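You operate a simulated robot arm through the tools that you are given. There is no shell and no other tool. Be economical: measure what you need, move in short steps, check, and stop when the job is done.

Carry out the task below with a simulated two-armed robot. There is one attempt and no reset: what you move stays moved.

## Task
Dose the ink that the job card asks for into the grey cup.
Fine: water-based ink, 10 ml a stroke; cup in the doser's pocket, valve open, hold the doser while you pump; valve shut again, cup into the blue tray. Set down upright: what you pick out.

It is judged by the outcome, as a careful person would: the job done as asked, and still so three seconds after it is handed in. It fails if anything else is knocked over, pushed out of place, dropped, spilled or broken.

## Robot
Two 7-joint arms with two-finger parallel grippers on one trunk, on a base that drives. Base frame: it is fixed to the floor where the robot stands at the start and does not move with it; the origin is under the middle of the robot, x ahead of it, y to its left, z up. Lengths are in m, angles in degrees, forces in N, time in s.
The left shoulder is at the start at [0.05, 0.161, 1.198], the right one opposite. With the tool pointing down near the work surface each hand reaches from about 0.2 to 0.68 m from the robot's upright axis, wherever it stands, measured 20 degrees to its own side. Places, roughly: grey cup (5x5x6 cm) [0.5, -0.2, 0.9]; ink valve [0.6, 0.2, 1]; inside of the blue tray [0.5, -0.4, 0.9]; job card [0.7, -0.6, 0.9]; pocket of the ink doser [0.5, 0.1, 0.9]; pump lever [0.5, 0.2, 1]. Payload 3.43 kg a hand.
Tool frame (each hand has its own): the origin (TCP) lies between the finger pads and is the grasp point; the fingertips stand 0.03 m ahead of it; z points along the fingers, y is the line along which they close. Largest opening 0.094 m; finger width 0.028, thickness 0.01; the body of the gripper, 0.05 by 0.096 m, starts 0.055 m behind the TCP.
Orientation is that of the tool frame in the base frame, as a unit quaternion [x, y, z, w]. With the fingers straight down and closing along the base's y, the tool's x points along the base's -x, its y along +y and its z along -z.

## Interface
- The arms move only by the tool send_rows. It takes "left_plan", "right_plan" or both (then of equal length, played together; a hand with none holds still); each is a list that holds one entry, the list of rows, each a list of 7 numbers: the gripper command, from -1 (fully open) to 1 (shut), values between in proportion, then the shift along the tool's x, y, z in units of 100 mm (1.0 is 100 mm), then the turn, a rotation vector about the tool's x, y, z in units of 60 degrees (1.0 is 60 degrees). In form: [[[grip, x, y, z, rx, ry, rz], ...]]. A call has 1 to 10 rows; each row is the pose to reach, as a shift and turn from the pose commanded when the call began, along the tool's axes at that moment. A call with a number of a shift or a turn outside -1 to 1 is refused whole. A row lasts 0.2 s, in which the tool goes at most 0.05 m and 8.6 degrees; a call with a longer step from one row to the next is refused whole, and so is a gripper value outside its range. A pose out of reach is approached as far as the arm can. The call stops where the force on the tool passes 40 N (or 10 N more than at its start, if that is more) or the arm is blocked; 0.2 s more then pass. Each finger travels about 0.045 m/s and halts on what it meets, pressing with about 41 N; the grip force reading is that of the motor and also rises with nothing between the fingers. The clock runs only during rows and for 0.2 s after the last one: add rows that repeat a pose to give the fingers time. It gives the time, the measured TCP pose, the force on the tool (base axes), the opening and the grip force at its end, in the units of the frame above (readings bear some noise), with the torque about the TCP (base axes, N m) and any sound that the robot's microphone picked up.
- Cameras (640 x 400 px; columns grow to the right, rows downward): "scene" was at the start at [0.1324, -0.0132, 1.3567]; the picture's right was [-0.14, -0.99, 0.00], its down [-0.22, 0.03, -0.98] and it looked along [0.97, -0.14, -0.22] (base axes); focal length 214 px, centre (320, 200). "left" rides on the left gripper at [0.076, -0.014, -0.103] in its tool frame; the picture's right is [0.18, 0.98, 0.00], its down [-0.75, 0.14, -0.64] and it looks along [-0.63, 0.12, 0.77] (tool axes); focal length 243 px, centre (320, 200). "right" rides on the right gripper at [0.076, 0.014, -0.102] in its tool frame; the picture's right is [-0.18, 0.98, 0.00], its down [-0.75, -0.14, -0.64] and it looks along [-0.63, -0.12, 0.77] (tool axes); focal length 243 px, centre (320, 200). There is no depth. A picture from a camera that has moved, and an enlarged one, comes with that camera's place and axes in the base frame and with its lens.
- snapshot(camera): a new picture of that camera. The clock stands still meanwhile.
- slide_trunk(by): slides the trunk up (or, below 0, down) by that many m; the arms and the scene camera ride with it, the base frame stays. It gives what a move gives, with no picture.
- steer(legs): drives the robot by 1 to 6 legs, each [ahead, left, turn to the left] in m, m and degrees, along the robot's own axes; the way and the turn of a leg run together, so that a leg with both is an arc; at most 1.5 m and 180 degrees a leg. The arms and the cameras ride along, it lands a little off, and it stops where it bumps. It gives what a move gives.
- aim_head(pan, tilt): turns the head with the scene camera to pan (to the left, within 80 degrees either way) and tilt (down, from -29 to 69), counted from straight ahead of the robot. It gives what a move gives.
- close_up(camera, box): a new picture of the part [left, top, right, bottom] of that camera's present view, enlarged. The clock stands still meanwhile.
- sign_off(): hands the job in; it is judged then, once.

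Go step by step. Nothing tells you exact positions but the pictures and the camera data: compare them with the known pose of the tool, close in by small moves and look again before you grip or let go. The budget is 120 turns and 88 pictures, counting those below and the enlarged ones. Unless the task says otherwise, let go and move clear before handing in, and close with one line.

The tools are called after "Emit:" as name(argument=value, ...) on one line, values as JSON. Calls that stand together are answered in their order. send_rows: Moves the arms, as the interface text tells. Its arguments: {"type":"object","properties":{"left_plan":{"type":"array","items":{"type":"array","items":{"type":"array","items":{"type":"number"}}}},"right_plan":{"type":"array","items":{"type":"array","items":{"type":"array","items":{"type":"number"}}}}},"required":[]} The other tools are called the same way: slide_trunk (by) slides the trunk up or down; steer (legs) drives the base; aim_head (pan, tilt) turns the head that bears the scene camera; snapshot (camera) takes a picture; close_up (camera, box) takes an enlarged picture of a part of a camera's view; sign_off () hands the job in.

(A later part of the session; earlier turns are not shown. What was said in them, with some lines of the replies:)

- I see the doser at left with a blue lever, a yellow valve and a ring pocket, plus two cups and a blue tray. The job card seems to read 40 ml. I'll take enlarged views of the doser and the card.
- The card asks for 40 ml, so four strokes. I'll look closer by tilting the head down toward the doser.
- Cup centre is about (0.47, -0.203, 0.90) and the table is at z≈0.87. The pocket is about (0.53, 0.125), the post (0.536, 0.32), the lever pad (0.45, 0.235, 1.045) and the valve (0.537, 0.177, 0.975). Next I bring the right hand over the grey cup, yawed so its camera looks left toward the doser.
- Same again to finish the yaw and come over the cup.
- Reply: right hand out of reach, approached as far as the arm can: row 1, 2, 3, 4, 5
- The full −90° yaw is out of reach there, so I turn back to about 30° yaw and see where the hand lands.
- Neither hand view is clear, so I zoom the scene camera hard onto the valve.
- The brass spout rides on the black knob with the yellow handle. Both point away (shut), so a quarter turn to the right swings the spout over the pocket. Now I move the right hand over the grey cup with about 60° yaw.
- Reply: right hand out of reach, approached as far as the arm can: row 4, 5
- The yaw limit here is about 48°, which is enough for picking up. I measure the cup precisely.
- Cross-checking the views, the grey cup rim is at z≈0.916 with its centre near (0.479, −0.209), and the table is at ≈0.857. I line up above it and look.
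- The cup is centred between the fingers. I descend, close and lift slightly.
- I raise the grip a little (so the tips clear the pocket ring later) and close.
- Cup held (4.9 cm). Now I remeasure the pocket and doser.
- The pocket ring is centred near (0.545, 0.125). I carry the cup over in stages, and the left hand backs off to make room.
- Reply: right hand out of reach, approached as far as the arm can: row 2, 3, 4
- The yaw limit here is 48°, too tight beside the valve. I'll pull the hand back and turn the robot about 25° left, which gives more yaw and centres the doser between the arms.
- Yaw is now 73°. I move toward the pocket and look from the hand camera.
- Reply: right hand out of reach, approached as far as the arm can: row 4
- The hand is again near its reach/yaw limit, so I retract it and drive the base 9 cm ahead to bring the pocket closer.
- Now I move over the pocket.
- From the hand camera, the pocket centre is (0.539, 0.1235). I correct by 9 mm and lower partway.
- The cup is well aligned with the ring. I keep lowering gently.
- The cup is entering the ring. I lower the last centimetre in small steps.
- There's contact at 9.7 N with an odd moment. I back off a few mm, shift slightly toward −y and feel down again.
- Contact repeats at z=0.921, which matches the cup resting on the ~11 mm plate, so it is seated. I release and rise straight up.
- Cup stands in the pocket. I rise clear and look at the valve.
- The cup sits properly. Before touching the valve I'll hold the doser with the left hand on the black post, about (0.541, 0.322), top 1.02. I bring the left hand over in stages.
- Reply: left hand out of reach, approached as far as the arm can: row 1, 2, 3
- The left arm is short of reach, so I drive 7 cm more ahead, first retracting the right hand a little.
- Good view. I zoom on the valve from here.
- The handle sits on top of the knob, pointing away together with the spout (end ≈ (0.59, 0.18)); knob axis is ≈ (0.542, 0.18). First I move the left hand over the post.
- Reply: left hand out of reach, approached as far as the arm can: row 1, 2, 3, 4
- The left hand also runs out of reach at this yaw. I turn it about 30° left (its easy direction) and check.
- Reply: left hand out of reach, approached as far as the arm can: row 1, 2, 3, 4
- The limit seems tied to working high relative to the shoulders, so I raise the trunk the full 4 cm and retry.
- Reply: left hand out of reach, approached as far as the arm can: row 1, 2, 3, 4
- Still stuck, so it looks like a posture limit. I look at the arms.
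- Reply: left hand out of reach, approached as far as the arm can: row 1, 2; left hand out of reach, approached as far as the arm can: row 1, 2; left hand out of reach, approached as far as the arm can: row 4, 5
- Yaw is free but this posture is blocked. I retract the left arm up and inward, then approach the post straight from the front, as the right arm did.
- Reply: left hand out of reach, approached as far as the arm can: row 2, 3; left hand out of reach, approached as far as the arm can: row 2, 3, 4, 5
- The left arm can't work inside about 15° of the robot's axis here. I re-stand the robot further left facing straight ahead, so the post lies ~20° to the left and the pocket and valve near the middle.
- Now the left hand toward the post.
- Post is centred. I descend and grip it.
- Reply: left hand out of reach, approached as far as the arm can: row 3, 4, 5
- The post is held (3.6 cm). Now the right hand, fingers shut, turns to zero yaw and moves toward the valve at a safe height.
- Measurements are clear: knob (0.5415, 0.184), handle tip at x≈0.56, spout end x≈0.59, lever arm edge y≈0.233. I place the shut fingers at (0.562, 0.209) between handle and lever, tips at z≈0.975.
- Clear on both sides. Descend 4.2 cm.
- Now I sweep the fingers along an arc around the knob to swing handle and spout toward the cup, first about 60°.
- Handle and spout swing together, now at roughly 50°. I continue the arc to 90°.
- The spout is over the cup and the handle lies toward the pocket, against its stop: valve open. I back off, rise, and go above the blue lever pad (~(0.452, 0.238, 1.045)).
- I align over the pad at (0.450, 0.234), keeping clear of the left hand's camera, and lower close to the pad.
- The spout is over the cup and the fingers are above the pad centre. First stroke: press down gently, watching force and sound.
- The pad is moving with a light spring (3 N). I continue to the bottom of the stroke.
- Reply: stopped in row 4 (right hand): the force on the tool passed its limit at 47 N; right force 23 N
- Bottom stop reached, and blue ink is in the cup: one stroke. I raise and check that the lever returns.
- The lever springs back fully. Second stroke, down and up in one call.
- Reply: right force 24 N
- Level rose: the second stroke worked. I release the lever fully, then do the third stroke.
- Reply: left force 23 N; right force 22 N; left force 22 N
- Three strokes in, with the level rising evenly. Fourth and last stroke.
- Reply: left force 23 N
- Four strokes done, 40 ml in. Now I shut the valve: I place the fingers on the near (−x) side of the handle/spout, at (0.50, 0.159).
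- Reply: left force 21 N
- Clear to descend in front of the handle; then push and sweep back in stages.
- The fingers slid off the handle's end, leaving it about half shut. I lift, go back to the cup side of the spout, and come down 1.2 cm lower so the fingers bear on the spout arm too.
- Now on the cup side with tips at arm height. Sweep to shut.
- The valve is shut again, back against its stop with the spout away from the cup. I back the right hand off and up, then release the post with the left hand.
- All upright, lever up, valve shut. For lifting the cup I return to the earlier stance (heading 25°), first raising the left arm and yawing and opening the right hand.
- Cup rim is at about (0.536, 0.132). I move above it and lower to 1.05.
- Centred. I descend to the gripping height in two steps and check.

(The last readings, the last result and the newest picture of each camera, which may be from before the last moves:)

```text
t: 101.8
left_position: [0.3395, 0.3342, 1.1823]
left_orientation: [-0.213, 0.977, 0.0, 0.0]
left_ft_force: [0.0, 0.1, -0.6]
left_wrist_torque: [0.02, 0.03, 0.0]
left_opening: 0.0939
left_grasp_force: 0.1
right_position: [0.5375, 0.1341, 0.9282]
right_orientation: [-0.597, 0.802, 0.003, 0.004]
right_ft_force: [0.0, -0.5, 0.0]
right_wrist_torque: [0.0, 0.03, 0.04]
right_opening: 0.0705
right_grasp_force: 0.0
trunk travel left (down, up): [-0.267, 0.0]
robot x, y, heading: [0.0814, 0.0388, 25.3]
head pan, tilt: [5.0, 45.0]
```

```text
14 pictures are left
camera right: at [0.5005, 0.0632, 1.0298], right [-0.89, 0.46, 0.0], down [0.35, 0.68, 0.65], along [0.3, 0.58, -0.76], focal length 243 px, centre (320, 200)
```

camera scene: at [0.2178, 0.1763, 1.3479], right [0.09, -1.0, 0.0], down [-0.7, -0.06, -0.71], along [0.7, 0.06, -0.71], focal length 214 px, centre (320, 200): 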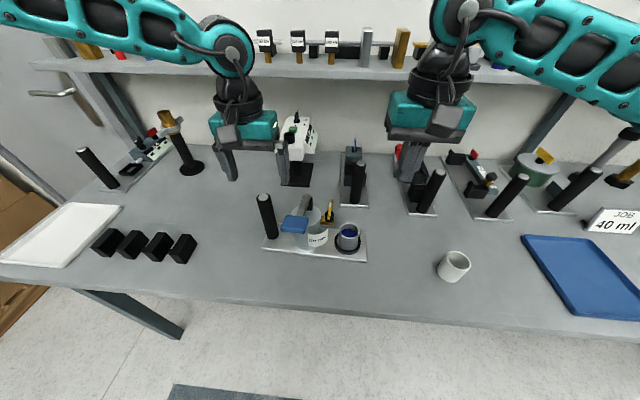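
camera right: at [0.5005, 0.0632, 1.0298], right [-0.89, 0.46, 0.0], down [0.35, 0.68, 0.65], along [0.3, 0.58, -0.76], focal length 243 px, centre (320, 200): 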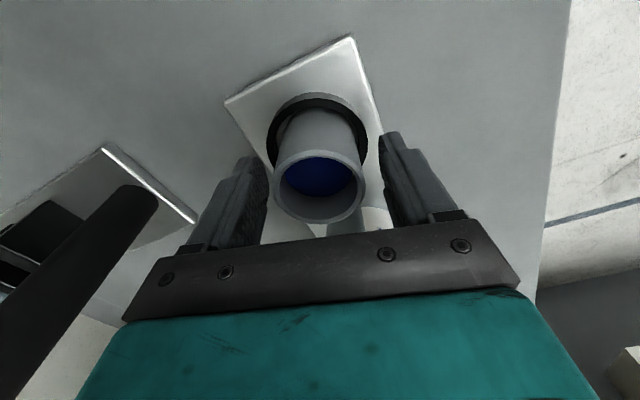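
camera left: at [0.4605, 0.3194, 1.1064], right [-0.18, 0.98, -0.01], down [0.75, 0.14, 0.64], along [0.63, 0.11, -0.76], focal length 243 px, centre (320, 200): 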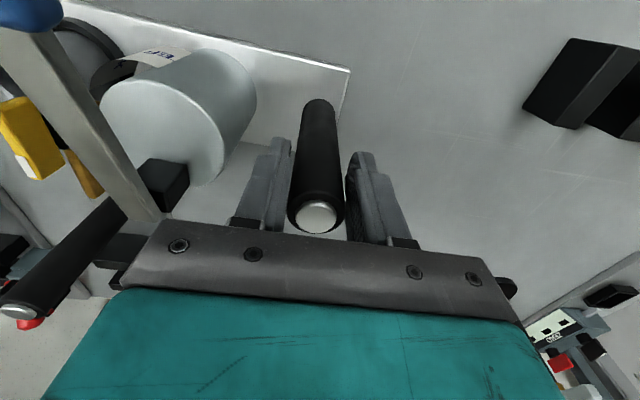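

Centred between the fingers. I close, then lift slowly straight up.

Emit:
send_rows(right_plan=[[[0, 0, 0, 0, 0, 0, 0], [0.4, 0, 0, 0, 0, 0, 0], [0.7, 0, 0, 0, 0, 0, 0], [0.7, 0, 0, 0, 0, 0, 0], [0.7, 0, 0, 0, 0, 0, 0]]])

Emit:
send_rows(right_plan=[[[0.7, 0, 0, -0.08, 0, 0, 0], [0.7, 0, 0, -0.2, 0, 0, 0], [0.7, 0, 0, -0.35, 0, 0, 0], [0.7, 0, 0, -0.5, 0, 0, 0], [0.7, 0, 0, -0.65, 0, 0, 0], [0.7, 0, 0, -0.8, 0, 0, 0], [0.7, 0, 0, -0.95, 0, 0, 0], [0.7, 0, 0, -1, 0, 0, 0]]])

Emit:
snapshot(camera="right")

```text
t: 103.0
left_position: [0.3415, 0.3325, 1.1828]
left_orientation: [-0.213, 0.977, -0.001, 0.002]
left_ft_force: [-0.3, -0.2, -0.1]
left_wrist_torque: [0.01, -0.05, 0.02]
left_opening: 0.0937
left_grasp_force: 0.1
right_position: [0.537, 0.1329, 0.9275]
right_orientation: [-0.596, 0.803, 0.003, 0.003]
right_ft_force: [-0.6, -1.6, -0.2]
right_wrist_torque: [0.0, 0.01, -0.05]
right_opening: 0.0489
right_grasp_force: 41.6
trunk travel left (down, up): [-0.267, 0.0]
robot x, y, heading: [0.0819, 0.0359, 25.2]
head pan, tilt: [5.0, 45.0]
```

```text
t: 104.8
left_position: [0.3402, 0.3339, 1.1818]
left_orientation: [-0.213, 0.977, -0.001, 0.001]
left_ft_force: [0.3, -0.5, 0.1]
left_wrist_torque: [0.02, 0.02, 0.0]
left_opening: 0.0941
left_grasp_force: 0.0
right_position: [0.5355, 0.1335, 1.0281]
right_orientation: [-0.596, 0.803, 0.002, 0.003]
right_ft_force: [-0.2, -0.1, -1.0]
right_wrist_torque: [0.0, 0.03, 0.03]
right_opening: 0.0487
right_grasp_force: 40.7
trunk travel left (down, up): [-0.267, 0.0]
robot x, y, heading: [0.0851, 0.034, 25.1]
head pan, tilt: [5.0, 45.0]
```

```text
13 pictures are left
camera right: at [0.4994, 0.0624, 1.1302], right [-0.89, 0.46, 0.0], down [0.35, 0.68, 0.65], along [0.3, 0.58, -0.76], focal length 243 px, centre (320, 200)
```

right: 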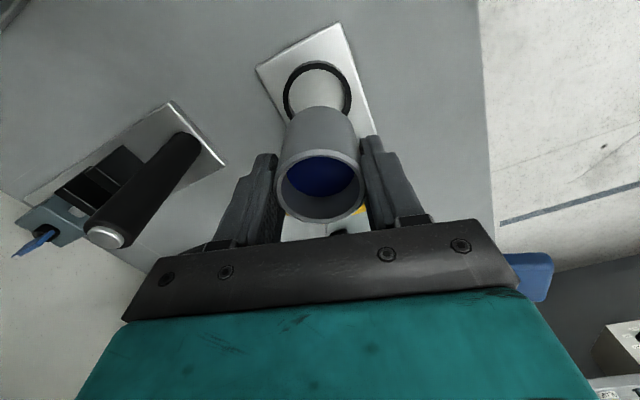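

Cup is lifted cleanly with its ink, and the doser stayed put. I pull back from the doser and turn the robot toward the tray (centre ≈ (0.51, −0.43)).

Emit:
send_rows(right_plan=[[[0.7, 0.1, 0, -0.08, 0, 0, 0], [0.7, 0.25, 0, -0.16, 0, 0, 0], [0.7, 0.4, 0, -0.24, 0, 0, 0], [0.7, 0.55, 0, -0.3, 0, 0, 0], [0.7, 0.7, 0, -0.3, 0, 0, 0], [0.7, 0.85, 0, -0.3, 0, 0, 0], [0.7, 0.95, 0, -0.3, 0, 0, 0], [0.7, 1, 0, -0.3, 0, 0, 0]]])

Emit:
steer(legs=[[0, 0, -45]])

Emit:
aim_head(pan=0, tilt=45)

Emit:
snapshot(camera="scene")

```text
t: 106.6
left_position: [0.34, 0.3331, 1.1818]
left_orientation: [-0.213, 0.977, -0.001, 0.001]
left_ft_force: [1.4, 1.0, -0.5]
left_wrist_torque: [-0.04, 0.01, 0.01]
left_opening: 0.0938
left_grasp_force: 0.1
right_position: [0.5063, 0.037, 1.0581]
right_orientation: [-0.597, 0.803, 0.003, 0.005]
right_ft_force: [0.4, -0.5, -0.3]
right_wrist_torque: [0.03, -0.01, 0.01]
right_opening: 0.0486
right_grasp_force: 41.2
trunk travel left (down, up): [-0.267, 0.0]
robot x, y, heading: [0.0798, 0.0379, 25.1]
head pan, tilt: [5.0, 45.0]
```

```text
t: 109.1
left_position: [0.4727, 0.0613, 1.1819]
left_orientation: [0.178, 0.984, -0.001, 0.001]
left_ft_force: [0.9, 0.2, -0.3]
left_wrist_torque: [-0.02, 0.01, -0.02]
left_opening: 0.0938
left_grasp_force: 0.1
right_position: [0.3803, -0.2643, 1.0566]
right_orientation: [-0.242, 0.97, 0.002, 0.003]
right_ft_force: [0.5, -0.3, -0.3]
right_wrist_torque: [0.03, -0.02, -0.02]
right_opening: 0.0488
right_grasp_force: 41.7
trunk travel left (down, up): [-0.267, 0.0]
robot x, y, heading: [0.0793, 0.0358, -19.8]
head pan, tilt: [5.0, 45.0]
```

```text
t: 109.8
left_position: [0.4744, 0.0622, 1.1823]
left_orientation: [0.179, 0.984, 0.0, 0.001]
left_ft_force: [-0.7, 0.5, 0.4]
left_wrist_torque: [-0.01, -0.01, -0.04]
left_opening: 0.0941
left_grasp_force: 0.1
right_position: [0.3799, -0.2653, 1.0567]
right_orientation: [-0.244, 0.97, 0.001, 0.004]
right_ft_force: [-0.8, 0.0, -0.4]
right_wrist_torque: [0.01, -0.01, 0.03]
right_opening: 0.0491
right_grasp_force: 40.9
trunk travel left (down, up): [-0.267, 0.0]
robot x, y, heading: [0.078, 0.0355, -19.7]
head pan, tilt: [0.0, 45.0]
```

```text
12 pictures are left
camera scene: at [0.1954, -0.0035, 1.3479], right [-0.34, -0.94, 0.0], down [-0.66, 0.24, -0.71], along [0.66, -0.24, -0.71], focal length 214 px, centre (320, 200)
```

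scene: 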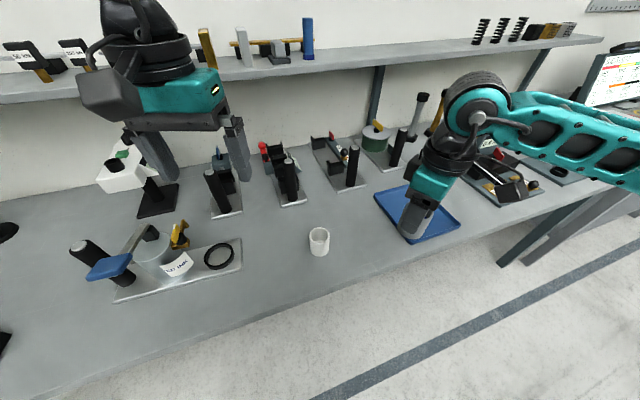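

The cup travels well and the tray centre is about (0.51, −0.43). I move over it.

Emit:
send_rows(right_plan=[[[0.7, -0.02, -0.2, 0, 0, 0, 0], [0.7, -0.04, -0.4, 0, 0, 0, 0], [0.7, -0.08, -0.6, 0, 0, 0, 0], [0.7, -0.12, -0.8, 0, 0, 0, 0], [0.7, -0.16, -1, 0, 0, 0, 0]]])

Emit:
send_rows(right_plan=[[[0.7, -0.02, -0.2, 0, 0, 0, 0], [0.7, -0.04, -0.4, 0.1, 0, 0, 0], [0.7, -0.08, -0.6, 0.2, 0, 0, 0], [0.7, -0.12, -0.8, 0.3, 0, 0, 0], [0.7, -0.16, -1, 0.4, 0, 0, 0]]])

Emit:
snapshot(camera="right")

```text
t: 111.0
left_position: [0.4738, 0.0626, 1.1818]
left_orientation: [0.179, 0.984, -0.001, 0.0]
left_ft_force: [0.2, -0.3, 0.0]
left_wrist_torque: [-0.02, -0.01, 0.0]
left_opening: 0.0942
left_grasp_force: 0.1
right_position: [0.416, -0.3147, 1.0556]
right_orientation: [-0.243, 0.97, 0.001, 0.004]
right_ft_force: [-0.1, -0.8, -0.7]
right_wrist_torque: [0.04, -0.02, 0.02]
right_opening: 0.0489
right_grasp_force: 40.8
right hand out of reach, approached as far as the arm can: row 4, 5
trunk travel left (down, up): [-0.267, 0.0]
robot x, y, heading: [0.0834, 0.0398, -19.7]
head pan, tilt: [0.0, 45.0]
```

```text
t: 112.2
left_position: [0.4729, 0.063, 1.1824]
left_orientation: [0.179, 0.984, -0.001, 0.001]
left_ft_force: [-0.2, -0.5, 0.4]
left_wrist_torque: [-0.02, 0.0, -0.01]
left_opening: 0.0938
left_grasp_force: 0.1
right_position: [0.4172, -0.314, 1.058]
right_orientation: [-0.243, 0.97, 0.0, 0.004]
right_ft_force: [0.4, -0.2, -0.9]
right_wrist_torque: [-0.01, 0.02, 0.0]
right_opening: 0.0488
right_grasp_force: 41.1
right hand out of reach, approached as far as the arm can: row 1, 2, 3, 4, 5
trunk travel left (down, up): [-0.267, 0.0]
robot x, y, heading: [0.0781, 0.0363, -20.0]
head pan, tilt: [0.0, 45.0]
```

```text
11 pictures are left
camera right: at [0.3416, -0.3383, 1.1588], right [-0.3, 0.95, 0.0], down [0.73, 0.23, 0.65], along [0.62, 0.2, -0.76], focal length 243 px, centre (320, 200)
```

right: 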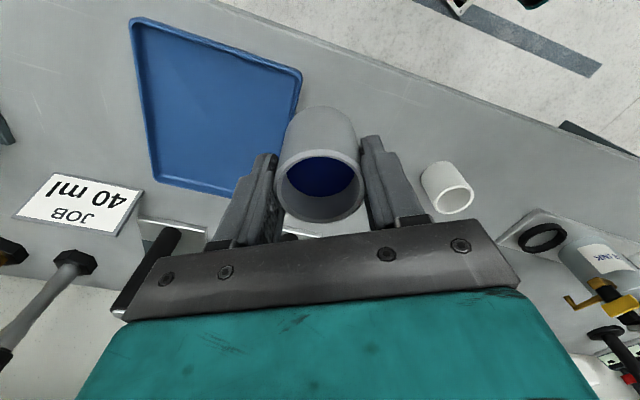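

Reach is limited by the yaw, so I rotate the hand back toward neutral and continue.

Emit:
send_rows(right_plan=[[[0.7, 0, 0, 0, 0, 0, 0.12], [0.7, 0, 0, 0, 0, 0, 0.24], [0.7, 0, 0, 0, 0, 0, 0.36], [0.7, 0, 0, 0, 0, 0, 0.48], [0.7, 0, 0, 0, 0, 0, 0.6], [0.7, 0, 0, 0, 0, 0, 0.7]]])

```text
t: 113.5
left_position: [0.4729, 0.0629, 1.1821]
left_orientation: [0.179, 0.984, -0.001, 0.001]
left_ft_force: [-1.0, -0.1, 0.2]
left_wrist_torque: [-0.02, 0.02, -0.01]
left_opening: 0.094
left_grasp_force: 0.1
right_position: [0.4153, -0.3118, 1.0576]
right_orientation: [0.122, 0.993, 0.002, 0.003]
right_ft_force: [0.5, -0.8, -0.2]
right_wrist_torque: [0.01, 0.03, -0.02]
right_opening: 0.0487
right_grasp_force: 40.6
trunk travel left (down, up): [-0.267, 0.0]
robot x, y, heading: [0.0831, 0.0403, -20.2]
head pan, tilt: [0.0, 45.0]
```

Emit:
send_rows(right_plan=[[[0.7, -0.2, -0.16, 0, 0, 0, 0], [0.7, -0.4, -0.32, 0, 0, 0, 0], [0.7, -0.6, -0.48, 0, 0, 0, 0], [0.7, -0.8, -0.64, 0.1, 0, 0, 0], [0.7, -1, -0.8, 0.2, 0, 0, 0], [0.7, -1, -0.92, 0.3, 0, 0, 0]]])

Emit:
snapshot(camera="right")

```text
t: 115.0
left_position: [0.4723, 0.0627, 1.1827]
left_orientation: [0.178, 0.984, -0.001, 0.0]
left_ft_force: [-0.1, 0.2, 0.0]
left_wrist_torque: [-0.01, 0.03, -0.02]
left_opening: 0.0941
left_grasp_force: 0.0
right_position: [0.489, -0.4271, 1.0253]
right_orientation: [0.121, 0.993, 0.003, 0.004]
right_ft_force: [0.0, 0.6, -0.1]
right_wrist_torque: [0.02, -0.02, -0.01]
right_opening: 0.0489
right_grasp_force: 41.6
trunk travel left (down, up): [-0.267, 0.0]
robot x, y, heading: [0.0821, 0.04, -20.3]
head pan, tilt: [0.0, 45.0]
```

```text
10 pictures are left
camera right: at [0.4186, -0.3953, 1.129], right [0.41, 0.91, 0.01], down [0.69, -0.32, 0.65], along [0.59, -0.26, -0.76], focal length 243 px, centre (320, 200)
```

right: 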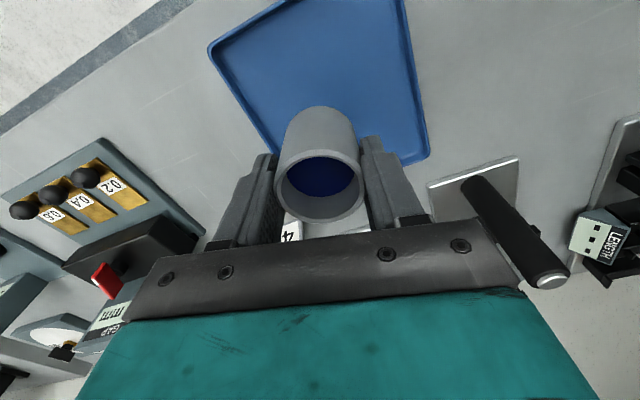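

The cup's landing point is well inside the tray. I lower in steps.

Emit:
send_rows(right_plan=[[[0.7, 0, 0, 0.2, 0, 0, 0], [0.7, 0, 0, 0.4, 0, 0, 0], [0.7, 0, 0, 0.6, 0, 0, 0], [0.7, 0, 0, 0.8, 0, 0, 0], [0.7, 0, 0, 0.9, 0, 0, 0]]])

Emit:
send_rows(right_plan=[[[0.7, 0, 0, 0.04, 0, 0, 0], [0.7, 0, 0, 0.08, 0, 0, 0], [0.7, 0, 0, 0.11, 0, 0, 0]]])

Emit:
snapshot(camera="right")

```text
t: 116.2
left_position: [0.4725, 0.0619, 1.1825]
left_orientation: [0.178, 0.984, -0.001, 0.0]
left_ft_force: [-0.3, 0.5, 0.5]
left_wrist_torque: [0.01, -0.01, 0.02]
left_opening: 0.094
left_grasp_force: 0.0
right_position: [0.4919, -0.4259, 0.9365]
right_orientation: [0.121, 0.993, 0.003, 0.004]
right_ft_force: [0.0, 0.3, -1.0]
right_wrist_torque: [0.0, 0.01, -0.02]
right_opening: 0.0489
right_grasp_force: 41.1
trunk travel left (down, up): [-0.267, 0.0]
robot x, y, heading: [0.0804, 0.037, -20.1]
head pan, tilt: [0.0, 45.0]
```

```text
t: 117.0
left_position: [0.474, 0.0637, 1.1821]
left_orientation: [0.179, 0.984, -0.001, 0.0]
left_ft_force: [0.1, -0.4, 0.4]
left_wrist_torque: [-0.01, 0.01, 0.02]
left_opening: 0.0942
left_grasp_force: 0.0
right_position: [0.4894, -0.4254, 0.9264]
right_orientation: [0.121, 0.993, 0.002, 0.003]
right_ft_force: [0.3, -0.1, -0.2]
right_wrist_torque: [0.01, 0.0, -0.02]
right_opening: 0.0489
right_grasp_force: 40.9
trunk travel left (down, up): [-0.267, 0.0]
robot x, y, heading: [0.0823, 0.0385, -19.9]
head pan, tilt: [0.0, 45.0]
```

```text
9 pictures are left
camera right: at [0.4196, -0.3947, 1.0282], right [0.42, 0.91, 0.01], down [0.69, -0.32, 0.65], along [0.59, -0.26, -0.76], focal length 243 px, centre (320, 200)
```

right: 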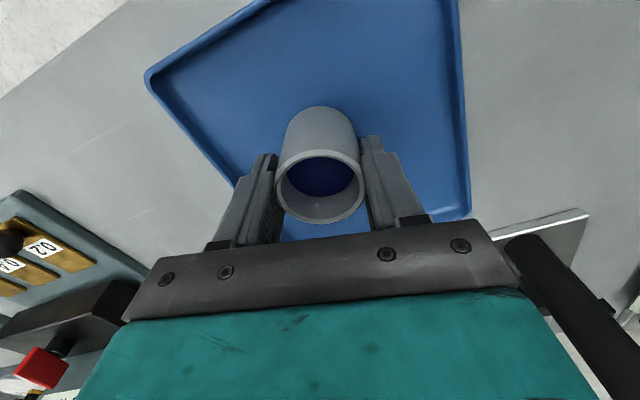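

Still free and well inside the tray. I feel down in millimetre steps.

Emit:
send_rows(right_plan=[[[0.7, 0, 0, 0.02, 0, 0, 0], [0.7, 0, 0, 0.04, 0, 0, 0], [0.7, 0, 0, 0.05, 0, 0, 0]]])

Emit:
send_rows(right_plan=[[[0.7, 0, 0, 0.01, 0, 0, 0], [0.7, 0, 0, 0.02, 0, 0, 0], [0.7, 0, 0, 0.025, 0, 0, 0]]])

```text
t: 117.8
left_position: [0.4739, 0.0617, 1.1818]
left_orientation: [0.179, 0.984, -0.001, 0.0]
left_ft_force: [0.3, 0.7, -0.3]
left_wrist_torque: [0.01, 0.0, 0.04]
left_opening: 0.0941
left_grasp_force: 0.0
right_position: [0.491, -0.4264, 0.9208]
right_orientation: [0.122, 0.993, 0.003, 0.003]
right_ft_force: [-0.2, 0.4, -0.2]
right_wrist_torque: [-0.02, -0.01, 0.0]
right_opening: 0.0487
right_grasp_force: 41.0
trunk travel left (down, up): [-0.267, 0.0]
robot x, y, heading: [0.0801, 0.0385, -20.0]
head pan, tilt: [0.0, 45.0]
```

```text
t: 118.5
left_position: [0.4722, 0.0623, 1.1826]
left_orientation: [0.178, 0.984, -0.001, 0.0]
left_ft_force: [-0.2, -0.4, 0.1]
left_wrist_torque: [-0.01, 0.04, 0.01]
left_opening: 0.0943
left_grasp_force: 0.0
right_position: [0.4901, -0.426, 0.9206]
right_orientation: [0.121, 0.993, 0.002, 0.005]
right_ft_force: [-0.4, -1.6, 10.5]
right_wrist_torque: [-0.24, 0.06, -0.03]
right_opening: 0.0487
right_grasp_force: 40.8
trunk travel left (down, up): [-0.267, 0.0]
robot x, y, heading: [0.0822, 0.0385, -20.3]
head pan, tilt: [0.0, 45.0]
```

Contact: the cup is standing on the tray floor. I ease off, open, and rise straight up.

Emit:
send_rows(right_plan=[[[0.7, 0, 0, -0.015, 0, 0, 0], [0.4, 0, 0, -0.015, 0, 0, 0], [0, 0, 0, -0.015, 0, 0, 0], [-0.5, 0, 0, -0.015, 0, 0, 0], [-0.6, 0, 0, -0.015, 0, 0, 0], [-0.6, 0, 0, -0.015, 0, 0, 0]]])

Emit:
send_rows(right_plan=[[[-0.6, 0, 0, -0.15, 0, 0, 0], [-0.6, 0, 0, -0.35, 0, 0, 0], [-0.6, 0, 0, -0.6, 0, 0, 0], [-0.6, 0, 0, -0.85, 0, 0, 0], [-0.6, 0, 0, -1, 0, 0, 0]]])

Emit:
send_rows(right_plan=[[[-0.6, 0.2, 0.1, -0.2, 0, 0, 0], [-0.6, 0.4, 0.2, -0.4, 0, 0, 0], [-0.6, 0.6, 0.3, -0.6, 0, 0, 0], [-0.6, 0.9, 0.4, -0.8, 0, 0, 0]]])

Emit:
snapshot(camera="scene")

```text
t: 120.0
left_position: [0.4722, 0.0616, 1.1817]
left_orientation: [0.179, 0.984, -0.001, 0.001]
left_ft_force: [0.3, -0.1, 0.1]
left_wrist_torque: [0.03, -0.01, 0.01]
left_opening: 0.0941
left_grasp_force: 0.1
right_position: [0.4915, -0.4259, 0.9183]
right_orientation: [0.12, 0.993, 0.002, 0.003]
right_ft_force: [-0.1, 0.2, 0.3]
right_wrist_torque: [0.0, 0.0, 0.0]
right_opening: 0.0751
right_grasp_force: 0.0
trunk travel left (down, up): [-0.267, 0.0]
robot x, y, heading: [0.0803, 0.0377, -20.1]
head pan, tilt: [0.0, 45.0]
```

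```text
t: 121.2
left_position: [0.4724, 0.0624, 1.1813]
left_orientation: [0.179, 0.984, -0.001, 0.001]
left_ft_force: [-0.3, 0.2, 0.3]
left_wrist_torque: [-0.01, 0.03, 0.01]
left_opening: 0.0938
left_grasp_force: 0.0
right_position: [0.4889, -0.4258, 1.0211]
right_orientation: [0.121, 0.993, 0.003, 0.004]
right_ft_force: [-1.1, -0.2, 0.1]
right_wrist_torque: [-0.01, -0.01, 0.01]
right_opening: 0.0753
right_grasp_force: 0.0
trunk travel left (down, up): [-0.267, 0.0]
robot x, y, heading: [0.0798, 0.0432, -20.0]
head pan, tilt: [0.0, 45.0]
```

```text
t: 122.2
left_position: [0.4736, 0.0635, 1.1836]
left_orientation: [0.178, 0.984, -0.001, 0.001]
left_ft_force: [-0.9, 0.5, -0.2]
left_wrist_torque: [0.0, -0.02, 0.01]
left_opening: 0.0939
left_grasp_force: 0.1
right_position: [0.4115, -0.3684, 1.1003]
right_orientation: [0.121, 0.993, 0.003, 0.004]
right_ft_force: [-0.3, 0.8, 0.9]
right_wrist_torque: [-0.02, -0.05, -0.01]
right_opening: 0.0749
right_grasp_force: 0.0
trunk travel left (down, up): [-0.267, 0.0]
robot x, y, heading: [0.0799, 0.0374, -20.0]
head pan, tilt: [0.0, 45.0]
```

```text
8 pictures are left
camera scene: at [0.1948, -0.0034, 1.3479], right [-0.34, -0.94, 0.0], down [-0.66, 0.24, -0.71], along [0.66, -0.24, -0.71], focal length 214 px, centre (320, 200)
```

scene: 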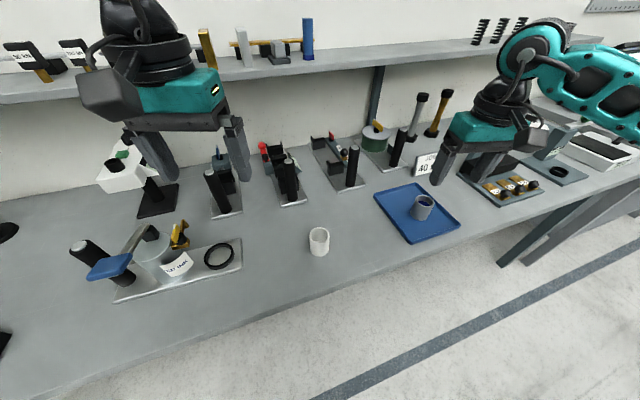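

The cup stands in the tray with its ink. I do a final check of tray and doser.

Emit:
close_up(camera="scene", box=[360, 165, 480, 255])

Emit:
close_up(camera="scene", box=[60, 200, 260, 310])

```text
4.44 times, centred on (420, 210) of scene
camera zoom: at [0.1948, -0.0034, 1.3479], right [-0.34, -0.94, 0.0], down [-0.66, 0.24, -0.71], along [0.66, -0.24, -0.71], focal length 953 px, centre (-124, 156)
```

zoom: 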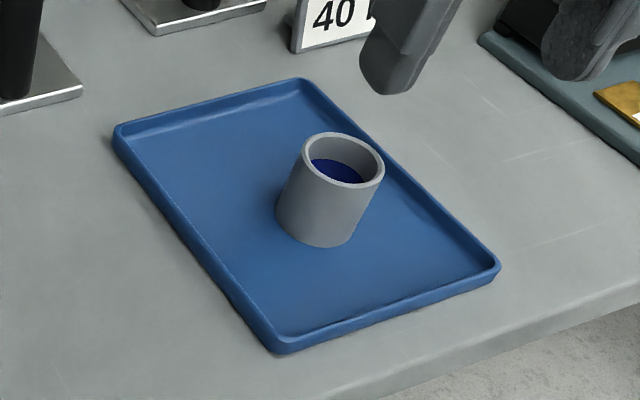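

```text
3.20 times, centred on (160, 255) of scene
camera zoom: at [0.1948, -0.0034, 1.3479], right [-0.34, -0.94, 0.0], down [-0.66, 0.24, -0.71], along [0.66, -0.24, -0.71], focal length 686 px, centre (832, 24)
```

zoom: 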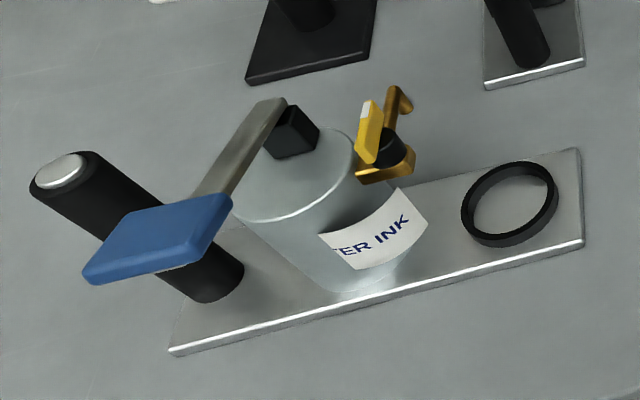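

The cup stands upright in the tray with its ink, the valve is shut, the lever is up, nothing is spilled and both hands are clear. I hand in.

Emit:
sign_off()

```text
The job is handed in.
```

The grey cup holds four strokes of water ink (40 ml, as the job card asks) and stands upright in the blue tray; the valve is shut, nothing spilled, and the doser slid about 1 cm to the left when I gripped its post.
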